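You operate a simulated robot arm through the tools that you are given. There is no shell and no other tool. Be economical: measure what you need, move in short steps, check, and stop when the job is done.

The job below is to be done with a simulated robot arm. You get a single attempt, and the scene is never put back.

JOB
Put the blue banded carton marked "links" from the top of the grading bench on the shelf of the tool rack and the blue banded carton marked "bolts" on the second shelf from the bottom of the bench rack. Then put the sprinkler head on the low bench.

The check looks at the end state, three seconds after you hand in, the way a careful person would. Anything else that was tipped, shoved, dropped, spilled or broken makes it a failure.

ROBOT AND FRAMES
A 7-joint arm with a fingered hand on a trunk, on a base that drives. Base frame: it is fixed to the floor where the robot stands at the start and does not move with it; the origin is under the middle of the robot, x ahead of it, y to its left, z up. Lengths are in m, angles in rad, forces in N, time in s.
Its first joint turns from -1.204 to 3.002 rad. Places, roughly: shelf of the tool rack [2.2, -4.2, 1]; second shelf of the bench rack [0.6, -2.6, 0.5]; low bench [-0.5, -4.4, 0.4]. Payload 5 kg.
The tool frame sits at the grasp point between the pads (the TCP): z along the fingers, y along the line on which they close. The tips reach 0.032 m beyond it. Largest opening 0.16 m; the body of the gripper starts 0.089 m behind the TCP. The gripper is a hand of 3 fingers: y runs from the thumb to the fingers, the wrist lies at [0, 0, -0.252] in the tool frame, and closing takes about 1.5 s.
Orientation is told as [roll, pitch, yaw] about the base's x, y, z axes, in that order, counted from this pose: with the fingers straight down and closing along the base's y, the tool's x points along the base's -x, its y along +y and its z along -z.

CONTROLS
- The arm moves only by the tool drive_tool. Its argument "targets" is a list of rows, each a list of 7 numbers: the shift along the tool's x, y, z in units of 25 mm (1.0 is 25 mm), then the turn, a rotation vector about the tool's x, y, z in units of 4 degrees (1.0 is 4 degrees), then the closure, from 0 (fully open) to 1 (shut). In form: [[tx, ty, tz, rx, ry, rz, jaw], ...]. A call has 1 to 12 rows; each row shifts and turns the commanded pose from where the row before left it, along the tool's axes as they then stand. A call with a number of a shift or a turn outside -1 to 1 is refused whole. A row lasts 0.2 s, in which the tool goes at most 0.05 m and 0.15 rad; a call with a longer step from one row to the next is refused whole, and so is a gripper value outside its range. A pose out of reach is approached as far as the arm can. The call stops where the force on the tool passes 40 N (or 10 N more than at its start, if that is more) or the arm is blocked; 0.2 s more then pass. The fingers move at their own pace (about 0.108 m/s each) and stop on an object; they squeeze with about 23 N. The grip force told is the motor's: it shows also when the fingers shut on nothing. Time passes only in rows, and 0.2 s behind the last, so rows that do not move let the fingers close. The reply holds the time, the measured pose of the TCP, the force on the tool along the base axes, the opening and the grip force, in the units named above and with some noise.
- Cameras (640 x 400 px; columns grow to the right, rows downward): "scene" is now at [0.1237, -0.0032, 1.5916]; the picture's right is [-0.04, -1.00, -0.00], its down [-0.78, 0.03, -0.63] and it looks along [0.63, -0.03, -0.78] (base axes); focal length 282 px, centre (320, 200). "wrist" rides on the gripper at [0.065, -0.004, -0.116] in the tool frame; the picture's right is [0.06, 1.00, 0.00], its down [-0.87, 0.05, -0.49] and it looks along [-0.49, 0.03, 0.87] (tool axes); focal length 261 px, centre (320, 200). There is no depth. A picture from a camera that has moved, and an enlarged one, comes with that camera's place and axes in the base frame and with its lens.
- camera(camera): a new picture of that camera. No time passes.
- slide_trunk(by): slides the trunk up (or, below 0, down) by that many m; the arm and the scene camera ride with it, the base frame stays. It gives what a move gives, with no picture.
- drive_base(legs): drives the robot by 1 to 6 legs, each [ahead, left, turn to the left] in m, m and rad, along the robot's own axes; the way and the turn of a leg run together, so that a leg with both is an arc; at most 1.5 m and 3.142 rad a leg. The arm and the cameras ride along, it lands a little off, and it stops where it bumps. It gives what a move gives.
- hand_shape(shape): the hand has 3 fingers and takes this shape, open, in about a second: jaw (thumb against the fingers, like two jaws); tri (thumb and two fingers); tip (a fingertip pinch); poke (one finger out to press); point (the index stretched); flat (the hand flat); cup (the hand cupped); fist (a fist). The gripper value then closes the fingers along that shape, each until it touches; the sizes above hold for jaw. It gives what a move gives, with no picture.
- aim_head(pan, tilt): turns the head with the scene camera to pan (to the left, within 1.501 rad either way) and tilt (down, from -0.506 to 1.204), counted from straight ahead of the robot. It gives what a move gives.
- enlarge(camera, box): a new picture of the part [left, top, right, bottom] of that camera's present view, enlarged. No time passes.
- close_job(): hands the job in; it is judged then, once.

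Go step by step. Nothing tells you exact positions but the pictures and the camera data: compare them with the known pose of the tool, close in by small moves and look again before you grip or let go. The budget is 165 turns and 128 pictures, counting those below and the enlarged ones. Unless the task says otherwise, let go and move clear before handing in, and close with one line.

The tools are called after ">>>" as a command line: name --pt "numbers of a row" for each row, then --argument value for the rest, lists and objects as JSON in quotes. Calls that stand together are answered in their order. drive_tool: Moves the arm, as the interface text tells. Its arguments: {"type":"object","properties":{"targets":{"type":"array","items":{"type":"array","items":{"type":"number"}}}},"required":["targets"]} The other tools are called the same way: slide_trunk (by) slides the trunk up or down; hand_shape (shape) gives the hand a shape; drive_base (legs) drives the base; aim_head (pan, tilt) turns the head that bears the scene camera; camera (camera) takes a picture; enlarge (camera, box) takes an enlarged picture of a part of a camera's view; close_job () hands the job in.

At the start:

```text
time: 0.0
eef_pos: [0.6951, 0.1046, 1.0984]
ee_rot: [0.0, 0.0, 0.001]
force: [0.0, 0.0, -0.8]
width: 0.1598
grip_force: 0.1
shape: jaw
trunk travel left (down, up): [-0.775, 0.165]
robot x, y, heading: [0.0035, 0.0022, 0.0]
head pan, tilt: [-0.044, 0.89]
```

scene: 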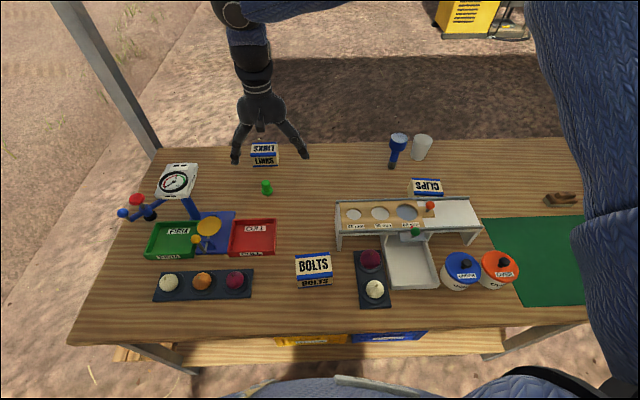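
wrist: 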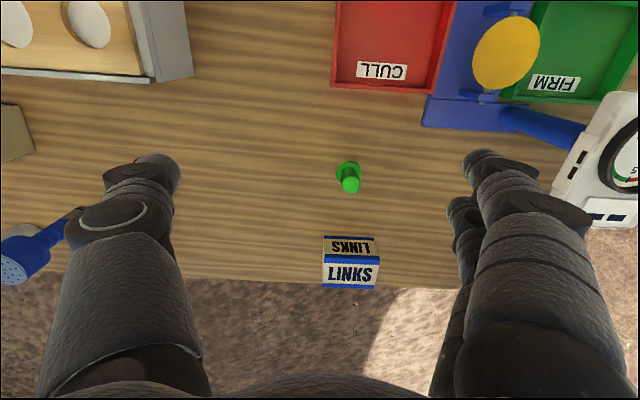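

I see the links carton at about (0.99, 0.18), the bolts carton nearer, and what looks like the sprinkler head (blue with a perforated face) to the right. I'll look closer and look around first.

>>> enlarge --camera "scene" --box '[200, 120, 340, 300]'

>>> enlarge --camera "scene" --box '[360, 110, 600, 260]'

>>> aim_head --pan -1.4 --tilt 0.3

>>> camera --camera "scene"

```text
2.22 times, centred on (270, 210) of scene
camera zoom: at [0.1237, -0.0032, 1.5916], right [-0.04, -1.0, 0.0], down [-0.78, 0.03, -0.63], along [0.63, -0.03, -0.78], focal length 626 px, centre (431, 178)
```

zoom: 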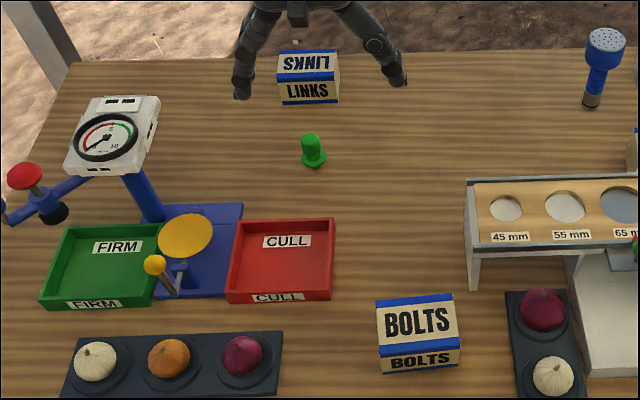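

```text
2.67 times, centred on (480, 185) of scene
camera zoom: at [0.1237, -0.0032, 1.5916], right [-0.04, -1.0, 0.0], down [-0.78, 0.03, -0.63], along [0.63, -0.03, -0.78], focal length 751 px, centre (-107, 240)
```

zoom: 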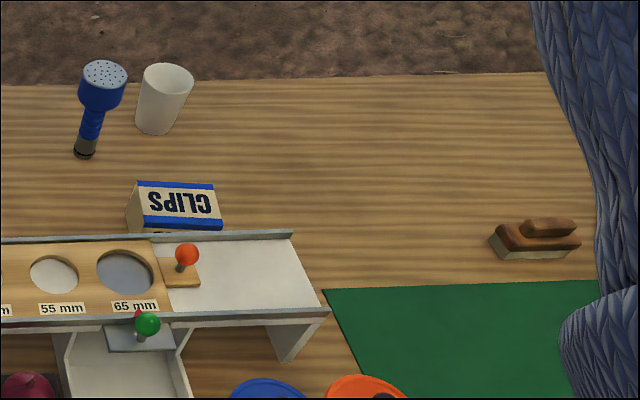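

```text
time: 1.5
eef_pos: [0.698, 0.1043, 1.0961]
ee_rot: [0.001, 0.0, 0.001]
force: [0.1, 0.8, -0.3]
width: 0.1599
grip_force: 0.0
shape: jaw
trunk travel left (down, up): [-0.775, 0.165]
robot x, y, heading: [0.0018, 0.0007, 0.001]
head pan, tilt: [-1.4, 0.3]
```

```text
123 pictures are left
camera scene: at [0.0638, -0.092, 1.6431], right [-0.99, -0.17, 0.0], down [-0.05, 0.29, -0.96], along [0.16, -0.94, -0.3], focal length 282 px, centre (320, 200)
```

scene: 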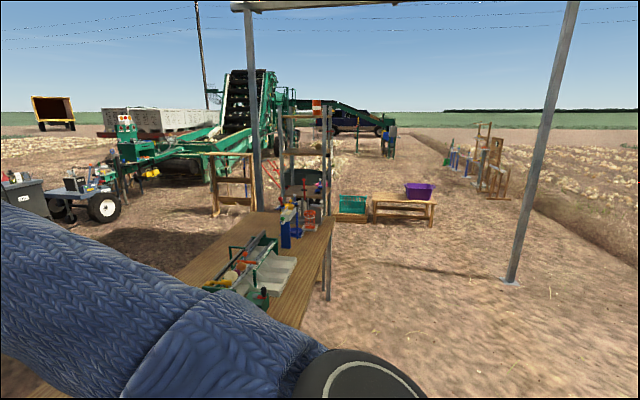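

The sprinkler head (blue with a perforated face) stands near the far edge. The racks and low bench lie to the right; I'll enlarge that.

>>> enlarge --camera "scene" --box '[190, 90, 350, 260]'

>>> enlarge --camera "scene" --box '[330, 140, 530, 265]'

>>> aim_head --pan -0.9 --tilt 0.5

>>> camera --camera "scene"

```text
2.35 times, centred on (270, 175) of scene
camera zoom: at [0.0638, -0.092, 1.6431], right [-0.99, -0.17, 0.0], down [-0.05, 0.29, -0.96], along [0.16, -0.94, -0.3], focal length 662 px, centre (438, 259)
```

zoom: 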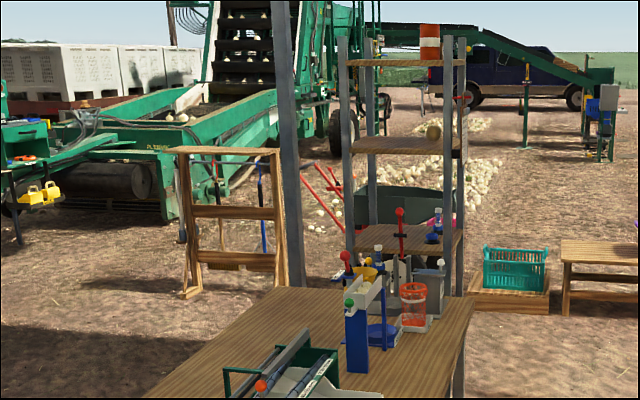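

```text
3.20 times, centred on (430, 202) of scene
camera zoom: at [0.0638, -0.092, 1.6431], right [-0.99, -0.17, 0.0], down [-0.05, 0.29, -0.96], along [0.16, -0.94, -0.3], focal length 901 px, centre (-32, 192)
```

zoom: 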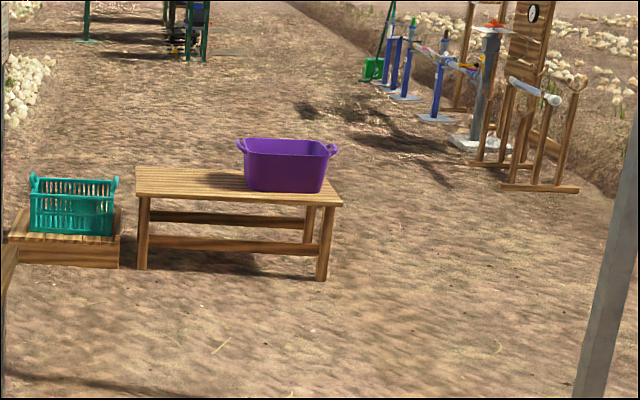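

```text
time: 2.4
eef_pos: [0.6964, 0.1048, 1.0978]
ee_rot: [0.0, 0.0, 0.0]
force: [-0.4, -0.3, -0.3]
width: 0.16
grip_force: 0.0
shape: jaw
trunk travel left (down, up): [-0.775, 0.165]
robot x, y, heading: [-0.0015, 0.0013, 0.0]
head pan, tilt: [-0.901, 0.499]
```

```text
120 pictures are left
camera scene: at [0.1042, -0.0714, 1.6248], right [-0.78, -0.62, 0.0], down [-0.3, 0.38, -0.88], along [0.54, -0.69, -0.48], focal length 282 px, centre (320, 200)
```

scene: 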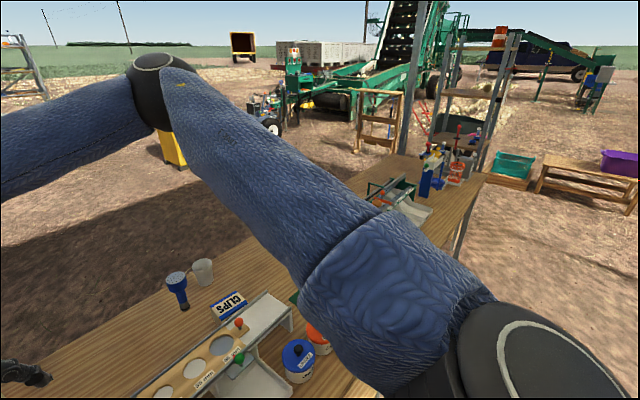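

The bench rack stands just beyond the far right end of the bench, with the low bench past it and the wooden frame as the tool rack. I start with the bolts carton at about (0.48, 0.0): back off a bit and tilt the hand 45° forward.

>>> drive_base --legs '[[-0.25, 0, 0]]'

>>> drive_tool --pt "0 0 0 0 -1 0 0" --pt "0 0 0 0 -1 0 0" --pt "0 0 0 0 -1 0 0" --pt "0 0 0 0 -1 0 0" --pt "0 0 0 0 -1 0 0" --pt "0 0 0 0 -1 0 0" --pt "0 0 0 0 -1 0 0" --pt "0 0 0 0 -1 0 0" --pt "0 0 0 0 -1 0 0" --pt "0 0 0 0 -1 0 0" --pt "0 0 0 0 -1 0 0.2" --pt "0 0 0 0 -0.25 0 0.2"

>>> aim_head --pan 0 --tilt 0.8

>>> camera --camera "wrist"

>>> camera --camera "scene"

```text
time: 4.3
eef_pos: [0.4449, 0.1048, 1.0981]
ee_rot: [0.0, 0.0, -0.001]
force: [-1.0, 0.9, -0.1]
width: 0.1601
grip_force: 0.0
shape: jaw
trunk travel left (down, up): [-0.775, 0.165]
robot x, y, heading: [-0.253, 0.0021, 0.005]
head pan, tilt: [-0.901, 0.499]
```

```text
time: 6.9
eef_pos: [0.4449, 0.1042, 1.0968]
ee_rot: [-0.001, -0.785, 0.001]
force: [0.0, -0.7, 0.0]
width: 0.1283
grip_force: 0.0
shape: jaw
trunk travel left (down, up): [-0.775, 0.165]
robot x, y, heading: [-0.2501, 0.0012, -0.002]
head pan, tilt: [-0.901, 0.499]
```

```text
time: 8.1
eef_pos: [0.4455, 0.1056, 1.0982]
ee_rot: [0.001, -0.785, 0.0]
force: [0.3, 0.6, 0.7]
width: 0.1282
grip_force: 0.0
shape: jaw
trunk travel left (down, up): [-0.775, 0.165]
robot x, y, heading: [-0.2538, 0.0015, -0.0]
head pan, tilt: [0.0, 0.799]
```

```text
119 pictures are left
camera wrist: at [0.3167, 0.1015, 1.134], right [-0.04, 1.0, -0.04], down [0.27, 0.05, 0.96], along [0.96, 0.03, -0.27], focal length 261 px, centre (320, 200)
```

wrist: 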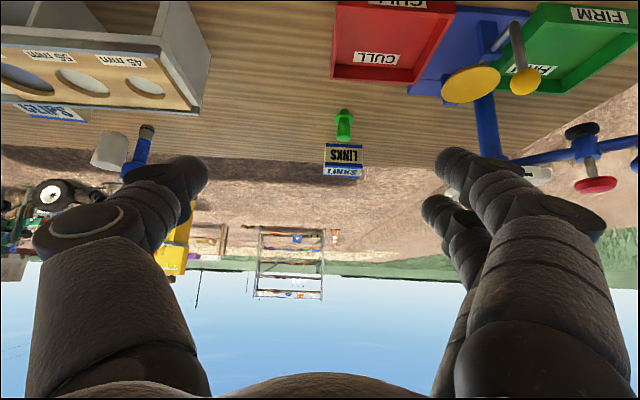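

```text
118 pictures are left
camera scene: at [-0.1231, 0.0, 1.5988], right [0.0, -1.0, 0.0], down [-0.72, 0.0, -0.7], along [0.7, 0.0, -0.72], focal length 282 px, centre (320, 200)
```

scene: 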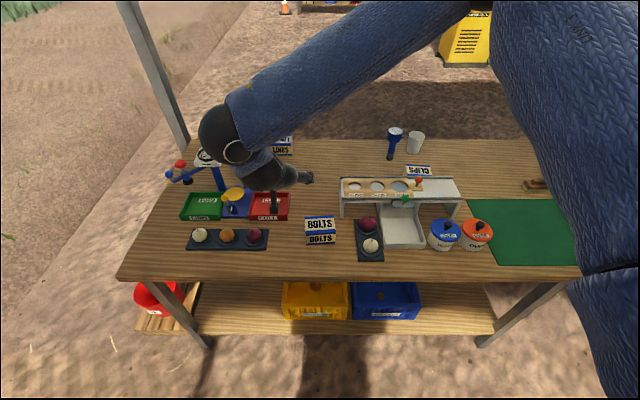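

Bench and carton are clear in this view. I measure the bolts carton in an enlargement.

>>> enlarge --camera "scene" --box '[260, 190, 388, 270]'

```text
5.00 times, centred on (324, 230) of scene
camera zoom: at [-0.1231, 0.0, 1.5988], right [0.0, -1.0, 0.0], down [-0.72, 0.0, -0.7], along [0.7, 0.0, -0.72], focal length 1408 px, centre (300, 50)
```

zoom: 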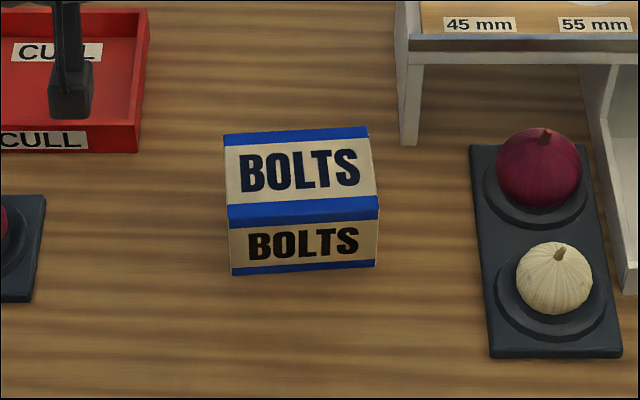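

Bolts carton: centre about (0.48, 0.0), 0.097 × 0.075 × 0.056, turned about 0.1 rad. Moving to a pre-grasp behind it.

>>> drive_tool --pt "0.4 -1 0.2 0 0 0 0.2" --pt "0.4 -1 0.2 0 0 0 0.2" --pt "0.8 -1 0.4 0 0 0 0.2" --pt "0.8 -1 0.4 0 0 0 0.2" --pt "0.8 -0.26 0.4 0 0 0 0.2" --pt "0.8 0 0.4 0 0 0 0.2" --pt "0.8 0 0.4 0 0 0 0.2" --pt "0.8 0 0.4 0 0 0 0.2" --pt "0.85 0 0.53 -0.5 0 -0.5 0.2" --pt "0 0 0 -0.5 0 -0.5 0.2"

>>> camera --camera "wrist"

>>> enlarge --camera "scene" --box '[220, 150, 420, 275]'

```text
time: 10.3
eef_pos: [0.3895, -0.0003, 0.926]
ee_rot: [0.0, -0.784, 0.101]
force: [-0.1, 0.6, -0.7]
width: 0.1281
grip_force: 0.1
shape: jaw
trunk travel left (down, up): [-0.775, 0.165]
robot x, y, heading: [-0.2525, -0.0023, -0.003]
head pan, tilt: [0.0, 0.799]
```

```text
116 pictures are left
camera wrist: at [0.2624, -0.0172, 0.9615], right [-0.14, 0.99, -0.04], down [0.26, 0.08, 0.96], along [0.95, 0.13, -0.27], focal length 261 px, centre (320, 200)
```

wrist: 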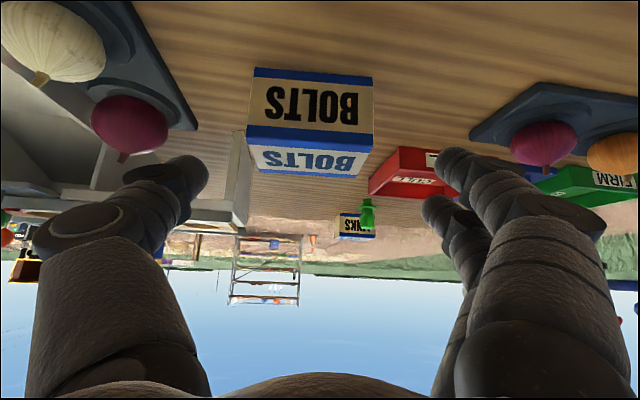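

```text
3.20 times, centred on (320, 212) of scene
camera zoom: at [-0.1237, -0.0003, 1.5989], right [0.0, -1.0, 0.0], down [-0.72, 0.0, -0.7], along [0.7, 0.0, -0.72], focal length 901 px, centre (320, 160)
```

zoom: 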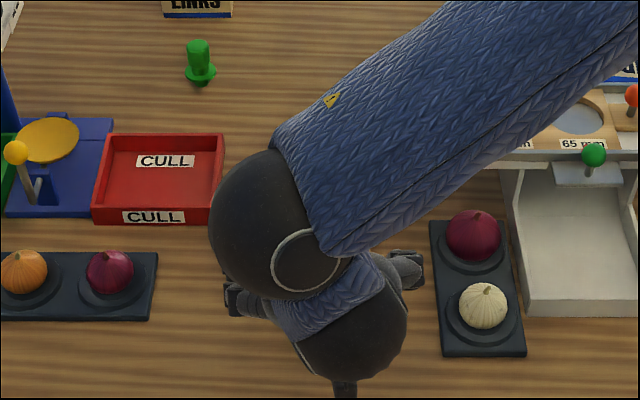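

The carton is between the fingers' paths, about 1 cm towards the thumb. Advancing along the tool and closing.

>>> drive_tool --pt "0 -0.4 0.8 0 0 0 0.2" --pt "0 0 0.8 0 0 0 0.2" --pt "0 0 0.8 0 0 0 0.2" --pt "0 0 0.8 0 0 0 0.2" --pt "0 0 0.8 0 0 0 0.2" --pt "0 0 0.7 0 0 0 0.2"

>>> camera --camera "wrist"

```text
time: 11.7
eef_pos: [0.4736, -0.0034, 0.8423]
ee_rot: [0.001, -0.786, 0.096]
force: [0.1, -0.1, 0.1]
width: 0.1282
grip_force: 0.0
shape: jaw
trunk travel left (down, up): [-0.775, 0.165]
robot x, y, heading: [-0.2511, 0.0019, -0.0]
head pan, tilt: [0.0, 0.799]
```

```text
114 pictures are left
camera wrist: at [0.3464, -0.0196, 0.8781], right [-0.14, 0.99, -0.04], down [0.26, 0.08, 0.96], along [0.96, 0.12, -0.27], focal length 261 px, centre (320, 200)
```

wrist: 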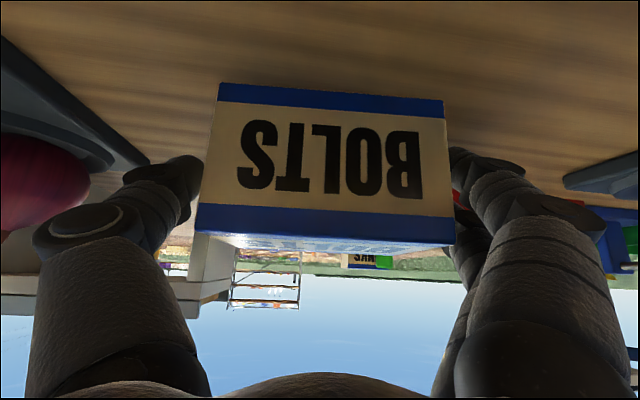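

The carton is centred between thumb and fingers; closing.

>>> drive_tool --pt "0 0 0 0 0 0 0.5" --pt "0 0 0 0 0 0 1" --pt "0 0 0 0 0 0 1" --pt "0 0 0 0 0 0 1" --pt "0 0 0 0 0 0 1" --pt "0 0 0 0 0 0 1" --pt "0 0 0 0 0 0 1"

>>> drive_tool --pt "-0.7 0 -0.7 0 0 0 1" --pt "-0.7 0 -0.7 0 0 0 1" --pt "-0.7 0 -0.7 0 0 0 1" --pt "-0.7 0 -0.7 0 0 0 1" --pt "-0.7 0 -0.7 0 0 0 1" --pt "-0.7 0 -0.7 0 0 0 1" --pt "-0.7 0 -0.7 0 0 0 1" --pt "-0.7 0 -0.7 0 0 0 1"

>>> camera --camera "wrist"

>>> camera --camera "scene"

```text
time: 13.3
eef_pos: [0.4731, -0.003, 0.84]
ee_rot: [0.002, -0.785, 0.098]
force: [1.0, -0.6, 0.2]
width: 0.0951
grip_force: 23.5
shape: jaw
trunk travel left (down, up): [-0.775, 0.165]
robot x, y, heading: [-0.2528, -0.002, 0.002]
head pan, tilt: [0.0, 0.799]
```

```text
time: 15.1
eef_pos: [0.4723, -0.0027, 1.0388]
ee_rot: [-0.001, -0.784, 0.098]
force: [-0.4, -0.1, -2.7]
width: 0.0951
grip_force: 22.7
shape: jaw
trunk travel left (down, up): [-0.775, 0.165]
robot x, y, heading: [-0.2523, 0.0, 0.002]
head pan, tilt: [0.0, 0.799]
```

```text
113 pictures are left
camera wrist: at [0.3453, -0.0202, 1.0758], right [-0.14, 0.99, -0.04], down [0.26, 0.08, 0.96], along [0.95, 0.12, -0.27], focal length 261 px, centre (320, 200)
```

wrist: 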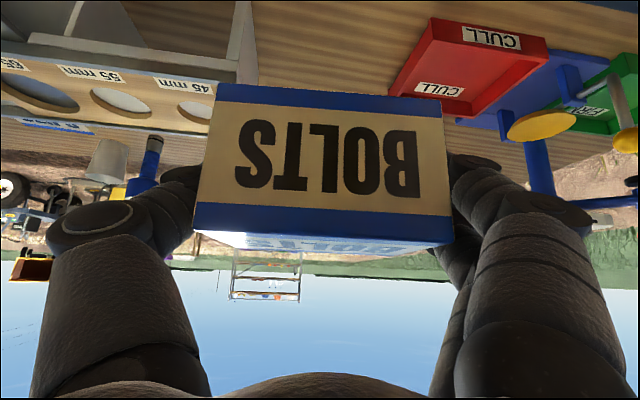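

```text
112 pictures are left
camera scene: at [-0.1236, 0.0003, 1.5987], right [0.0, -1.0, 0.0], down [-0.72, 0.0, -0.7], along [0.7, 0.0, -0.72], focal length 282 px, centre (320, 200)
```

scene: 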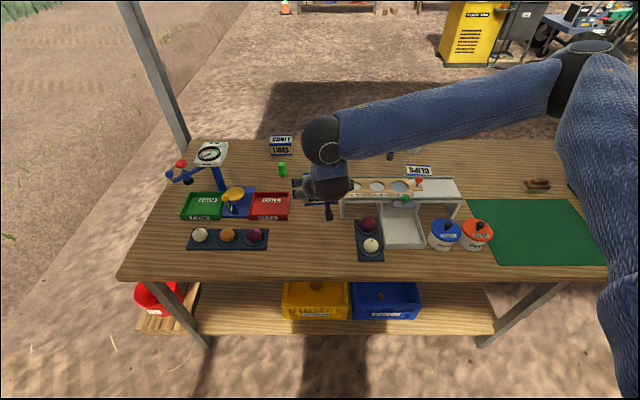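

Bolts carton is held firmly. I back away from the bench and drive right toward the bench rack, then look at it.

>>> drive_base --legs '[[-0.55, 0, 0], [0, -1.1, 0], [0, -0.8, 0]]'

>>> aim_head --pan -0.5 --tilt 0.55

>>> camera --camera "scene"

```text
time: 27.3
eef_pos: [-0.0756, -1.9031, 1.0392]
ee_rot: [0.001, -0.785, 0.092]
force: [0.1, -0.1, -2.6]
width: 0.0954
grip_force: 23.0
shape: jaw
trunk travel left (down, up): [-0.775, 0.165]
robot x, y, heading: [-0.8006, -1.9015, -0.004]
head pan, tilt: [0.0, 0.799]
```

```text
time: 28.3
eef_pos: [-0.0753, -1.9026, 1.0383]
ee_rot: [0.0, -0.785, 0.092]
force: [-0.4, -0.2, -2.9]
width: 0.0955
grip_force: 23.0
shape: jaw
trunk travel left (down, up): [-0.775, 0.165]
robot x, y, heading: [-0.8019, -1.8933, -0.004]
head pan, tilt: [-0.499, 0.55]
```

```text
111 pictures are left
camera scene: at [-0.6743, -1.9392, 1.6201], right [-0.48, -0.88, 0.0], down [-0.46, 0.25, -0.85], along [0.75, -0.41, -0.52], focal length 282 px, centre (320, 200)
```

scene: 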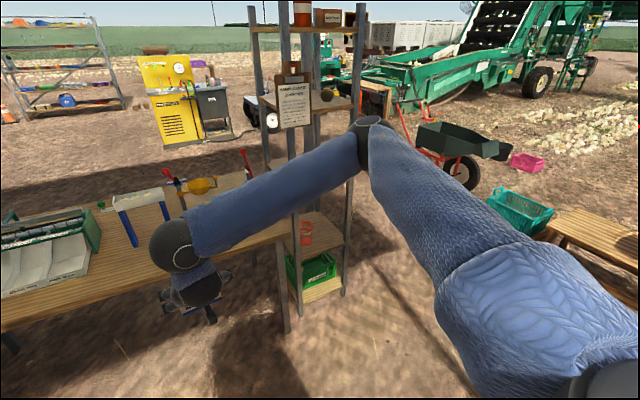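

The rack's front spans y ≈ -2.27 to -2.76 at x ≈ 0.4, and its second shelf carries a red/orange basket. I enlarge to see the free space.

>>> enlarge --camera "scene" --box '[230, 150, 390, 330]'

>>> drive_base --legs '[[0.2, -0.1, 0], [0, 0, -0.5]]'

>>> slide_trunk --by -0.4

>>> aim_head --pan 0.1 --tilt 0.4

>>> camera --camera "scene"

>>> camera --camera "wrist"

```text
2.22 times, centred on (310, 240) of scene
camera zoom: at [-0.6743, -1.9392, 1.6201], right [-0.48, -0.88, 0.0], down [-0.46, 0.25, -0.85], along [0.75, -0.41, -0.52], focal length 626 px, centre (342, 111)
```

zoom: 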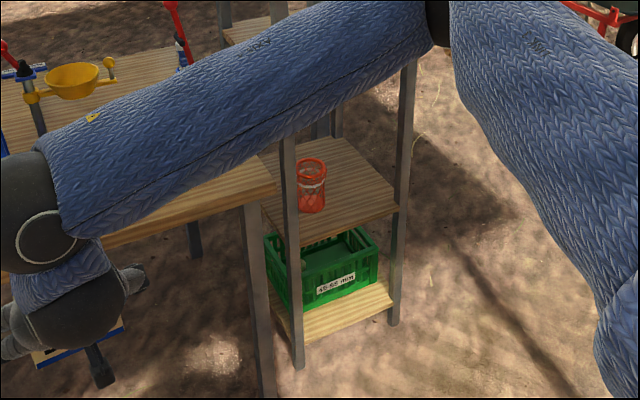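

```text
time: 31.4
eef_pos: [0.031, -2.3519, 1.0389]
ee_rot: [-0.001, -0.787, -0.404]
force: [-0.6, -0.7, -3.0]
width: 0.0953
grip_force: 23.2
shape: jaw
trunk travel left (down, up): [-0.775, 0.165]
robot x, y, heading: [-0.6004, -1.9945, -0.507]
head pan, tilt: [-0.499, 0.55]
```

```text
time: 35.2
eef_pos: [0.0298, -2.3507, 0.6385]
ee_rot: [0.0, -0.785, -0.406]
force: [-1.0, -0.1, -2.5]
width: 0.095
grip_force: 23.4
shape: jaw
trunk travel left (down, up): [-0.375, 0.565]
robot x, y, heading: [-0.6034, -1.9956, -0.509]
head pan, tilt: [-0.499, 0.55]
```

```text
time: 36.2
eef_pos: [0.03, -2.3504, 0.6381]
ee_rot: [-0.001, -0.786, -0.406]
force: [1.2, -0.3, -2.7]
width: 0.0952
grip_force: 23.1
shape: jaw
trunk travel left (down, up): [-0.375, 0.565]
robot x, y, heading: [-0.6038, -2.0001, -0.505]
head pan, tilt: [0.099, 0.4]
```

```text
109 pictures are left
camera scene: at [-0.4758, -2.0581, 1.2338], right [-0.4, -0.92, 0.0], down [-0.36, 0.15, -0.92], along [0.85, -0.36, -0.39], focal length 282 px, centre (320, 200)
```

scene: 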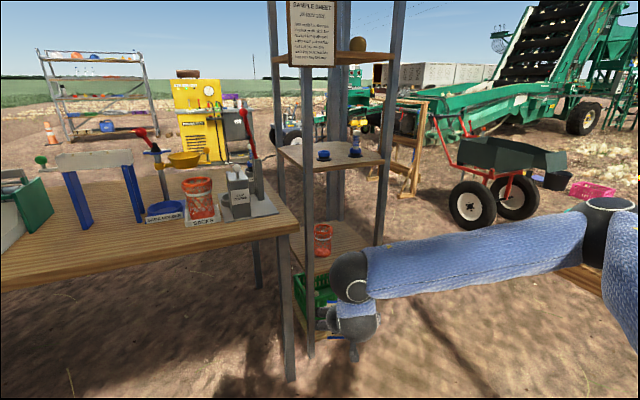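

```text
108 pictures are left
camera wrist: at [-0.0895, -2.3038, 0.6755], right [0.35, 0.93, -0.04], down [0.27, -0.06, 0.96], along [0.9, -0.35, -0.27], focal length 261 px, centre (320, 200)
```

wrist: 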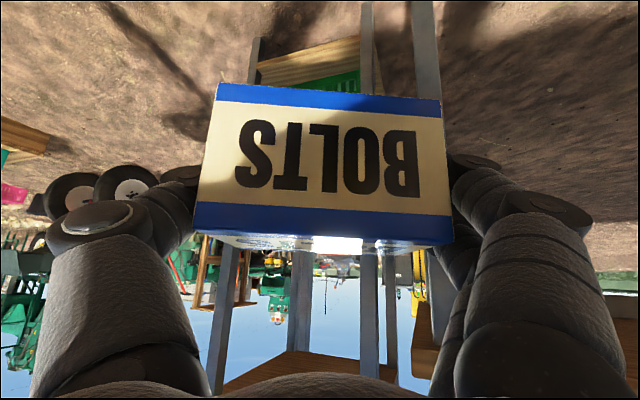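

The basket sits mid-front on the second shelf, so approaching from the rack's right side (free area near (0.6, -2.63)) is roomier. I drive around to there and face the rack side.

>>> drive_base --legs '[[0.676, -1.111, 0], [0, 0, 1.57]]'

>>> aim_head --pan -0.3 --tilt 0.4

>>> camera --camera "scene"

```text
time: 46.6
eef_pos: [-0.199, -2.6618, 0.6387]
ee_rot: [0.001, -0.786, 1.168]
force: [-0.3, 0.8, -3.4]
width: 0.0951
grip_force: 23.1
shape: jaw
trunk travel left (down, up): [-0.375, 0.565]
robot x, y, heading: [-0.5524, -3.298, 1.074]
head pan, tilt: [0.099, 0.4]
```

```text
time: 47.5
eef_pos: [-0.1992, -2.6616, 0.6389]
ee_rot: [0.001, -0.785, 1.168]
force: [0.5, 0.4, -3.0]
width: 0.095
grip_force: 23.4
shape: jaw
trunk travel left (down, up): [-0.375, 0.565]
robot x, y, heading: [-0.5553, -3.2994, 1.069]
head pan, tilt: [-0.3, 0.4]
```

```text
107 pictures are left
camera scene: at [-0.4621, -3.1872, 1.2339], right [0.7, -0.72, 0.0], down [-0.28, -0.27, -0.92], along [0.66, 0.64, -0.39], focal length 282 px, centre (320, 200)
```

scene: 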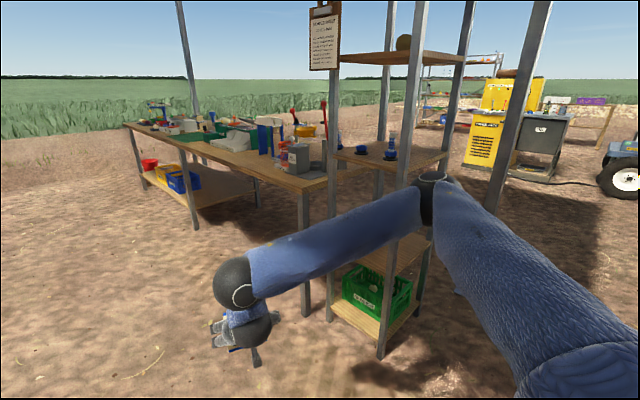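

The rack's right side is open. I back off slightly, then strafe to a pre-place spot with the carton just outside the rack's right side.

>>> drive_base --legs '[[-0.22, 0, 0], [0.39, -0.687, 0]]'

>>> aim_head --pan 0.25 --tilt 0.55

>>> camera --camera "scene"

>>> camera --camera "wrist"

```text
time: 53.0
eef_pos: [0.4822, -2.8407, 0.6387]
ee_rot: [0.0, -0.787, 1.168]
force: [-0.2, -0.7, -3.2]
width: 0.0952
grip_force: 23.4
shape: jaw
trunk travel left (down, up): [-0.375, 0.565]
robot x, y, heading: [0.1289, -3.4753, 1.07]
head pan, tilt: [-0.3, 0.4]
```

```text
time: 53.9
eef_pos: [0.4821, -2.8414, 0.6383]
ee_rot: [0.0, -0.786, 1.168]
force: [1.6, -0.8, -2.4]
width: 0.0951
grip_force: 22.7
shape: jaw
trunk travel left (down, up): [-0.375, 0.565]
robot x, y, heading: [0.1313, -3.4751, 1.064]
head pan, tilt: [0.25, 0.55]
```

```text
106 pictures are left
camera scene: at [0.1745, -3.3442, 1.2202], right [0.97, -0.25, 0.0], down [-0.13, -0.51, -0.85], along [0.21, 0.83, -0.52], focal length 282 px, centre (320, 200)
```

scene: 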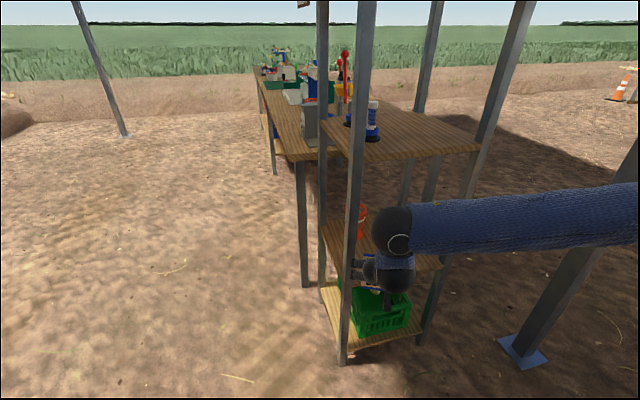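

```text
105 pictures are left
camera wrist: at [0.4346, -2.9603, 0.6755], right [-0.94, 0.35, -0.04], down [0.06, 0.27, 0.96], along [0.35, 0.9, -0.27], focal length 261 px, centre (320, 200)
```

wrist: 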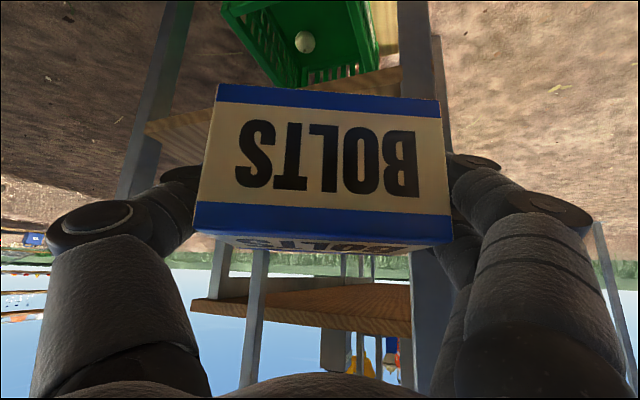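

The carton lines up to enter between the side posts. I drive ahead 0.24 m so the carton is over the second shelf, then look.

>>> drive_base --legs '[[0.24, -0.023, 0]]'

>>> camera --camera "wrist"

>>> aim_head --pan 0.0 --tilt 0.7

>>> camera --camera "scene"

```text
time: 55.8
eef_pos: [0.6093, -2.6542, 0.6364]
ee_rot: [-0.002, -0.777, 1.188]
force: [0.9, 0.8, -3.5]
width: 0.0952
grip_force: 23.4
shape: jaw
trunk travel left (down, up): [-0.375, 0.565]
robot x, y, heading: [0.2628, -3.2814, 1.07]
head pan, tilt: [0.25, 0.55]
stopped in leg 1: the robot was blocked; the commanded pose is now the measured one
```

```text
104 pictures are left
camera wrist: at [0.5635, -2.774, 0.674], right [-0.94, 0.33, -0.05], down [0.05, 0.27, 0.96], along [0.33, 0.9, -0.28], focal length 261 px, centre (320, 200)
```

wrist: 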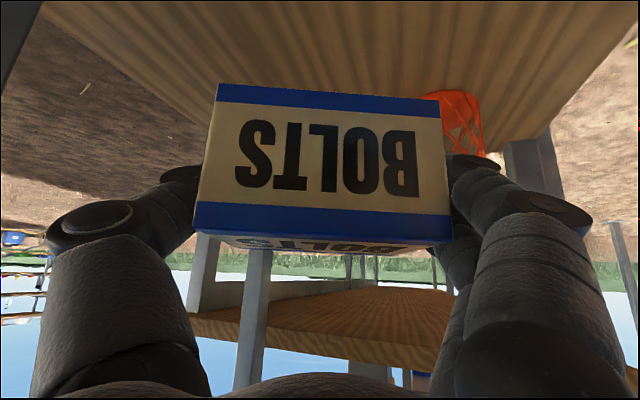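

```text
time: 56.6
eef_pos: [0.6087, -2.654, 0.6366]
ee_rot: [-0.004, -0.779, 1.187]
force: [0.5, 0.2, -2.9]
width: 0.0948
grip_force: 23.0
shape: jaw
trunk travel left (down, up): [-0.375, 0.565]
robot x, y, heading: [0.266, -3.2794, 1.064]
head pan, tilt: [0.0, 0.7]
```

```text
103 pictures are left
camera scene: at [0.3262, -3.164, 1.2074], right [0.88, -0.48, 0.0], down [-0.31, -0.56, -0.77], along [0.37, 0.67, -0.64], focal length 282 px, centre (320, 200)
```

scene: 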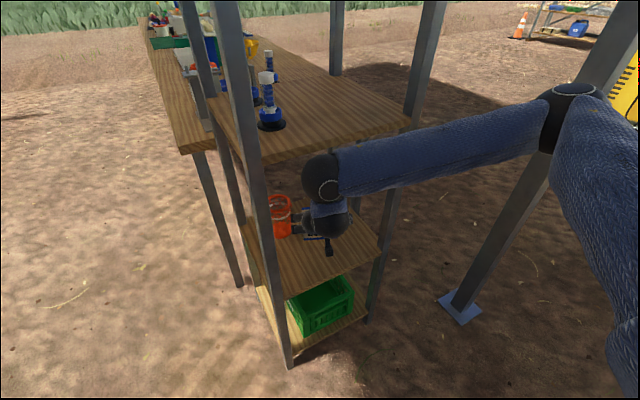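

The drive stopped on a light contact, most likely the wrist joint at the edge of the shelf above; nothing moved. The carton is already over the second shelf, so I ease back slightly and lower.

>>> drive_base --legs '[[-0.015, 0, 0]]'

>>> slide_trunk --by -0.06

>>> camera --camera "wrist"

>>> camera --camera "scene"

```text
time: 57.2
eef_pos: [0.6078, -2.6556, 0.6358]
ee_rot: [-0.005, -0.777, 1.187]
force: [-1.1, -0.4, -3.0]
width: 0.0954
grip_force: 22.9
shape: jaw
trunk travel left (down, up): [-0.375, 0.565]
robot x, y, heading: [0.2619, -3.2829, 1.072]
head pan, tilt: [0.0, 0.7]
stopped in leg 1: the robot was blocked; the commanded pose is now the measured one
```

```text
time: 58.2
eef_pos: [0.6091, -2.6541, 0.5755]
ee_rot: [-0.002, -0.777, 1.186]
force: [-0.6, 0.3, -3.1]
width: 0.0951
grip_force: 23.5
shape: jaw
trunk travel left (down, up): [-0.315, 0.625]
robot x, y, heading: [0.259, -3.278, 1.067]
head pan, tilt: [0.0, 0.7]
```

```text
102 pictures are left
camera wrist: at [0.5635, -2.7736, 0.6129], right [-0.94, 0.34, -0.05], down [0.05, 0.28, 0.96], along [0.33, 0.9, -0.28], focal length 261 px, centre (320, 200)
```

wrist: 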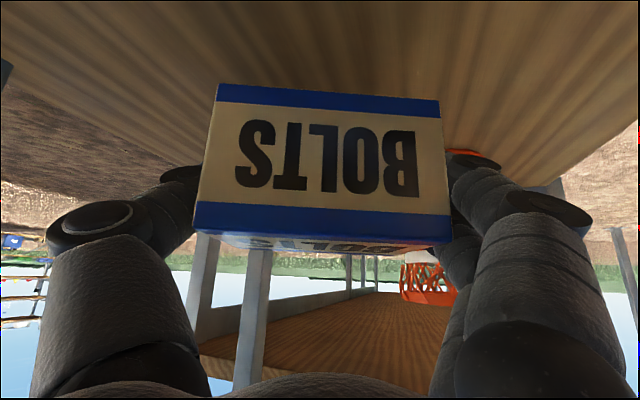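

```text
101 pictures are left
camera scene: at [0.3263, -3.1622, 1.1471], right [0.88, -0.48, 0.0], down [-0.31, -0.56, -0.76], along [0.37, 0.67, -0.64], focal length 282 px, centre (320, 200)
```

scene: 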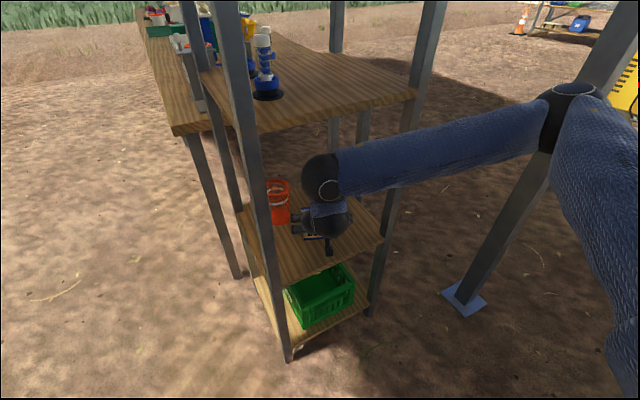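

Still clear of the basket. I lower the carton with small arm steps until the shelf carries it.

>>> drive_tool --pt "0.28 0 0.28 0 0 0 1" --pt "0.28 0 0.28 0 0 0 1" --pt "0.14 0 0.14 0 0 0 1"

>>> camera --camera "wrist"

>>> enlarge --camera "scene" --box '[220, 130, 420, 290]'

```text
time: 59.0
eef_pos: [0.6085, -2.654, 0.5499]
ee_rot: [-0.002, -0.776, 1.187]
force: [1.2, 0.6, -2.8]
width: 0.0949
grip_force: 22.8
shape: jaw
trunk travel left (down, up): [-0.315, 0.625]
robot x, y, heading: [0.2634, -3.2846, 1.067]
head pan, tilt: [0.0, 0.7]
```

```text
100 pictures are left
camera wrist: at [0.5637, -2.7735, 0.5883], right [-0.94, 0.33, -0.05], down [0.05, 0.28, 0.96], along [0.33, 0.9, -0.28], focal length 261 px, centre (320, 200)
```

wrist: 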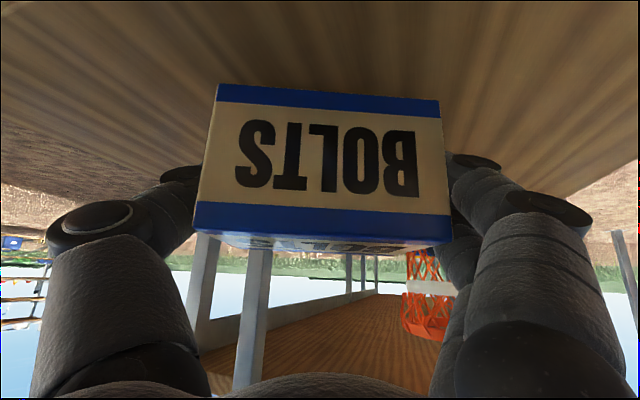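

```text
2.50 times, centred on (320, 210) of scene
camera zoom: at [0.3264, -3.162, 1.147], right [0.88, -0.48, 0.0], down [-0.31, -0.56, -0.76], along [0.37, 0.67, -0.64], focal length 704 px, centre (320, 175)
```

zoom: 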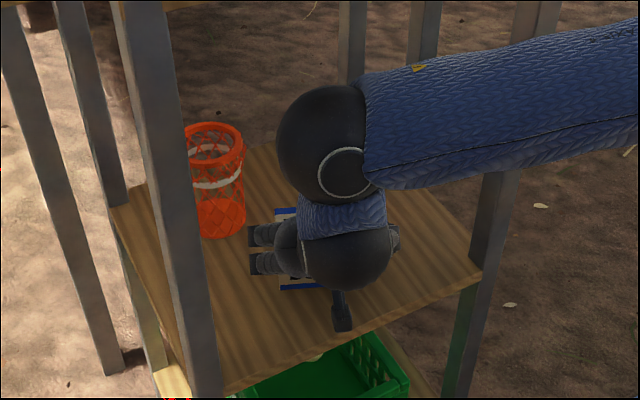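

Well inside the shelf, fingers a few centimetres from the basket. Lowering further in small steps.

>>> drive_tool --pt "0.14 0 0.14 0 0 0 1" --pt "0.14 0 0.14 0 0 0 1" --pt "0.14 0 0.14 0 0 0 1"

>>> camera --camera "wrist"

```text
time: 59.8
eef_pos: [0.6081, -2.6535, 0.5423]
ee_rot: [-0.001, -0.782, 1.185]
force: [0.6, -2.2, 31.4]
width: 0.094
grip_force: 23.2
shape: jaw
trunk travel left (down, up): [-0.315, 0.625]
robot x, y, heading: [0.2638, -3.2847, 1.065]
head pan, tilt: [0.0, 0.7]
```

```text
98 pictures are left
camera wrist: at [0.563, -2.7735, 0.577], right [-0.94, 0.34, -0.04], down [0.05, 0.27, 0.96], along [0.33, 0.9, -0.27], focal length 261 px, centre (320, 200)
```

wrist: 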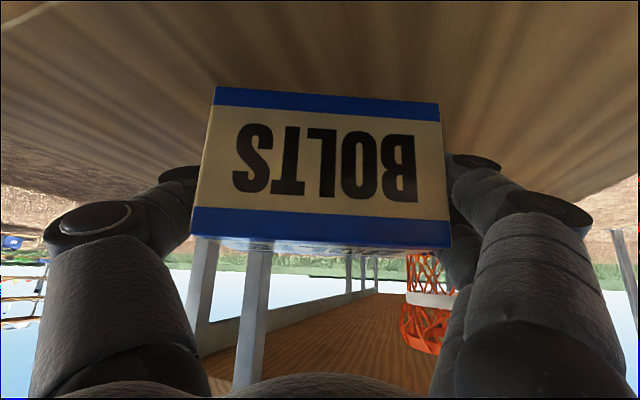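

Contact: the carton stands on the shelf (31 N). Relieving slightly, then opening just a little so the basket isn't touched.

>>> drive_tool --pt "-0.14 0 -0.14 0 0 0 1" --pt "0 0 0 0 0 0 0.5" --pt "0 0 0 0 0 0 0.28" --pt "0 0 0 0 0 0 0.26" --pt "0 0 0 0 0 0 0.26" --pt "0 0 0 0 0 0 0.26"

>>> camera --camera "wrist"

>>> enlarge --camera "scene" --box '[220, 130, 420, 290]'

```text
time: 61.2
eef_pos: [0.6088, -2.6554, 0.5409]
ee_rot: [-0.004, -0.777, 1.187]
force: [-0.2, -0.5, -0.1]
width: 0.1181
grip_force: 0.1
shape: jaw
trunk travel left (down, up): [-0.315, 0.625]
robot x, y, heading: [0.2651, -3.282, 1.065]
head pan, tilt: [0.0, 0.7]
```

```text
97 pictures are left
camera wrist: at [0.5633, -2.7741, 0.5778], right [-0.94, 0.33, -0.05], down [0.05, 0.28, 0.96], along [0.33, 0.9, -0.28], focal length 261 px, centre (320, 200)
```

wrist: 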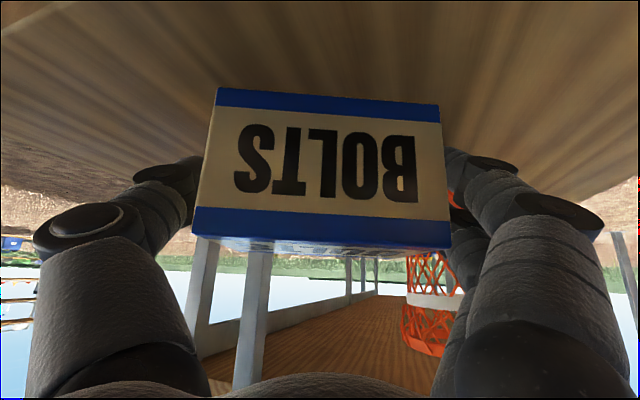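

```text
2.50 times, centred on (320, 210) of scene
camera zoom: at [0.3264, -3.1622, 1.147], right [0.88, -0.48, 0.0], down [-0.31, -0.56, -0.76], along [0.37, 0.67, -0.64], focal length 704 px, centre (320, 175)
```

zoom: 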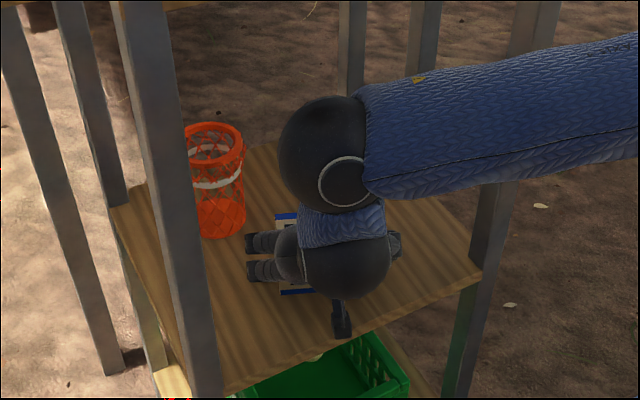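

Released. Withdrawing the hand horizontally out of the rack.

>>> drive_tool --pt "0.4 0 -0.5 0 0 0 0.26" --pt "0.6 0 -0.7 0 0 0 0.26" --pt "0.7 0 -0.75 0 0 0 0.26" --pt "0.7 0 -0.75 0 0 0 0.26" --pt "0.7 0 -0.75 0 0 0 0.26" --pt "0.7 0 -0.75 0 0 0 0.26" --pt "0.7 0 -0.75 0 0 0 0.26" --pt "0.7 0 -0.75 0 0 0 0.26"

>>> camera --camera "wrist"

>>> camera --camera "scene"

```text
time: 63.0
eef_pos: [0.5339, -2.8145, 0.5402]
ee_rot: [-0.005, -0.776, 1.187]
force: [-0.2, -0.4, -0.8]
width: 0.1183
grip_force: 0.1
shape: jaw
out of reach, approached as far as the arm can: row 8
trunk travel left (down, up): [-0.315, 0.625]
robot x, y, heading: [0.264, -3.2819, 1.066]
head pan, tilt: [0.0, 0.7]
```

```text
95 pictures are left
camera wrist: at [0.4891, -2.9339, 0.5782], right [-0.94, 0.34, -0.05], down [0.05, 0.28, 0.96], along [0.34, 0.9, -0.28], focal length 261 px, centre (320, 200)
```

wrist: 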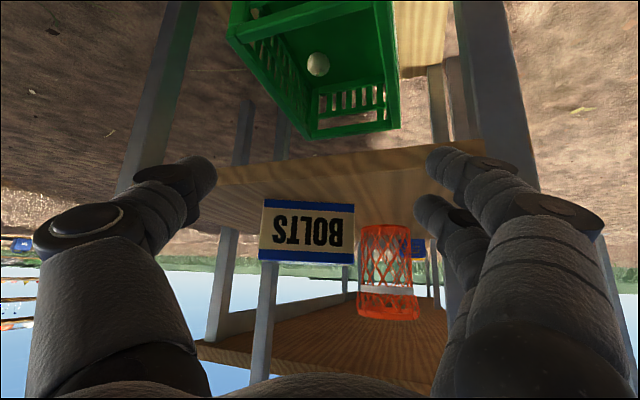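

```text
94 pictures are left
camera scene: at [0.3261, -3.1624, 1.1471], right [0.88, -0.48, 0.0], down [-0.31, -0.56, -0.76], along [0.37, 0.67, -0.64], focal length 282 px, centre (320, 200)
```

scene: 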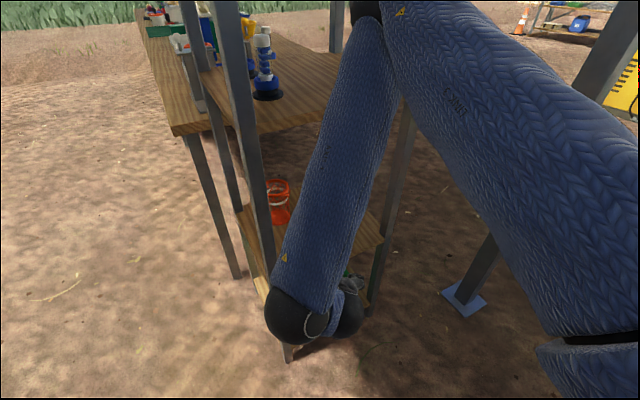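

Bolts carton stands well on the second shelf beside the basket. Now I back the base out.

>>> drive_base --legs '[[-0.3, 0, 0]]'

>>> camera --camera "scene"

```text
time: 65.1
eef_pos: [0.3894, -3.0735, 0.5402]
ee_rot: [-0.003, -0.776, 1.187]
force: [-0.1, 1.0, 0.2]
width: 0.1184
grip_force: 0.0
shape: jaw
trunk travel left (down, up): [-0.315, 0.625]
robot x, y, heading: [0.1249, -3.54, 1.073]
head pan, tilt: [0.0, 0.7]
```

```text
93 pictures are left
camera scene: at [0.1831, -3.4223, 1.1471], right [0.88, -0.48, 0.0], down [-0.31, -0.57, -0.76], along [0.37, 0.67, -0.64], focal length 282 px, centre (320, 200)
```

scene: 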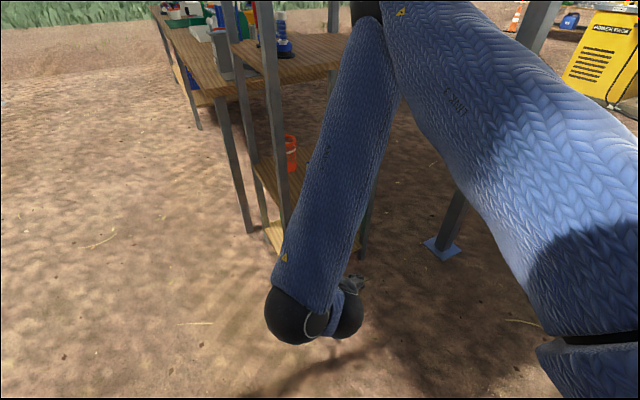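

While here I look toward the tool rack at (2.2, -4.2) and the low bench to plan those placements.

>>> aim_head --pan -1.4 --tilt 0.15

>>> camera --camera "scene"

```text
time: 66.6
eef_pos: [0.3896, -3.0739, 0.5406]
ee_rot: [-0.006, -0.777, 1.188]
force: [0.1, 0.5, -0.1]
width: 0.1181
grip_force: 0.0
shape: jaw
trunk travel left (down, up): [-0.315, 0.625]
robot x, y, heading: [0.123, -3.5377, 1.071]
head pan, tilt: [-1.4, 0.15]
```

```text
92 pictures are left
camera scene: at [0.2301, -3.5268, 1.1971], right [-0.32, -0.95, 0.0], down [-0.14, 0.05, -0.99], along [0.94, -0.32, -0.15], focal length 282 px, centre (320, 200)
```

scene: 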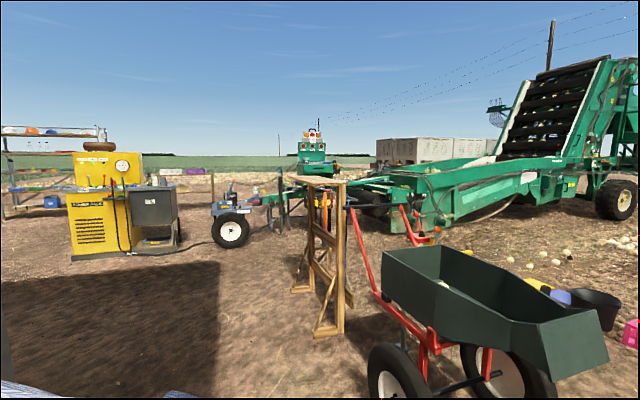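

>>> enlarge --camera "scene" --box '[260, 160, 400, 350]'

```text
2.11 times, centred on (330, 255) of scene
camera zoom: at [0.2301, -3.5268, 1.1971], right [-0.32, -0.95, 0.0], down [-0.14, 0.05, -0.99], along [0.94, -0.32, -0.15], focal length 593 px, centre (299, 84)
```

zoom: 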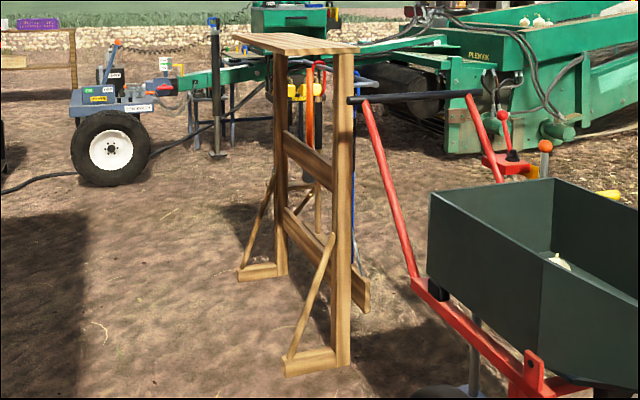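

The tool rack is a wooden frame along x ≈ 1.9–2.6 with a plank shelf on top (z ≈ 1.0, y ≈ -4.0…-4.26), reachable from its +y side. Links and sprinkler are near the bench's far edge, so I go around to that side: raise the trunk, turn, and drive through.

>>> slide_trunk --by 0.46

>>> drive_base --legs '[[0, 0, -1.07], [0.9, 0.04, 0], [0.9, 0.0, 0]]'

>>> aim_head --pan 0.8 --tilt 0.4

>>> camera --camera "scene"

>>> aim_head --pan -0.9 --tilt 0.6

>>> camera --camera "scene"

```text
refused: 0.46 is not a number from -0.4 to 0.4
```

```text
time: 78.4
eef_pos: [2.4594, -3.5134, 0.5404]
ee_rot: [-0.002, -0.776, 0.115]
force: [0.5, -0.9, -1.1]
width: 0.1181
grip_force: 0.1
shape: jaw
trunk travel left (down, up): [-0.315, 0.625]
robot x, y, heading: [1.9209, -3.5029, -0.003]
head pan, tilt: [-1.4, 0.15]
```

```text
time: 80.4
eef_pos: [2.4601, -3.5132, 0.5403]
ee_rot: [-0.004, -0.777, 0.115]
force: [0.0, -0.7, 0.5]
width: 0.1181
grip_force: 0.1
shape: jaw
trunk travel left (down, up): [-0.315, 0.625]
robot x, y, heading: [1.9217, -3.498, -0.005]
head pan, tilt: [0.799, 0.4]
```

```text
90 pictures are left
camera scene: at [2.0337, -3.4334, 1.1739], right [0.71, -0.7, 0.0], down [-0.27, -0.28, -0.92], along [0.64, 0.66, -0.39], focal length 282 px, centre (320, 200)
```

scene: 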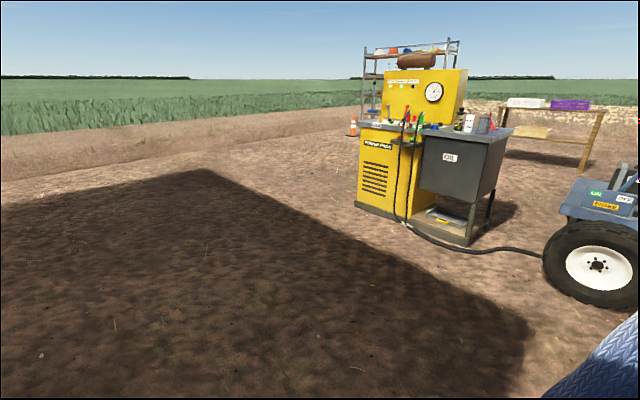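

```text
time: 82.2
eef_pos: [2.4605, -3.5132, 0.541]
ee_rot: [-0.002, -0.775, 0.117]
force: [0.7, 0.0, 0.0]
width: 0.1182
grip_force: 0.0
shape: jaw
trunk travel left (down, up): [-0.315, 0.625]
robot x, y, heading: [1.9202, -3.4999, -0.007]
head pan, tilt: [-0.901, 0.6]
```

```text
89 pictures are left
camera scene: at [2.0236, -3.569, 1.1557], right [-0.79, -0.62, 0.0], down [-0.35, 0.44, -0.82], along [0.51, -0.65, -0.57], focal length 282 px, centre (320, 200)
```

scene: 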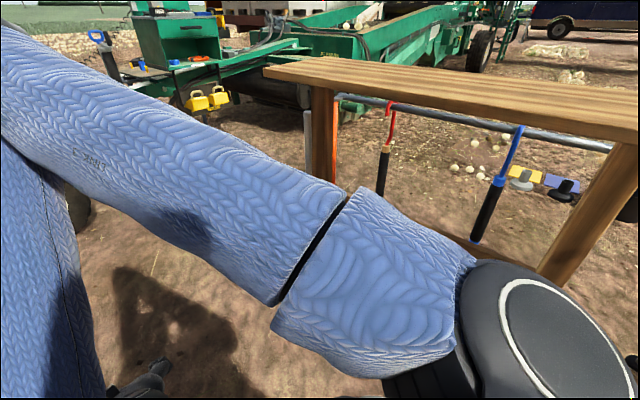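

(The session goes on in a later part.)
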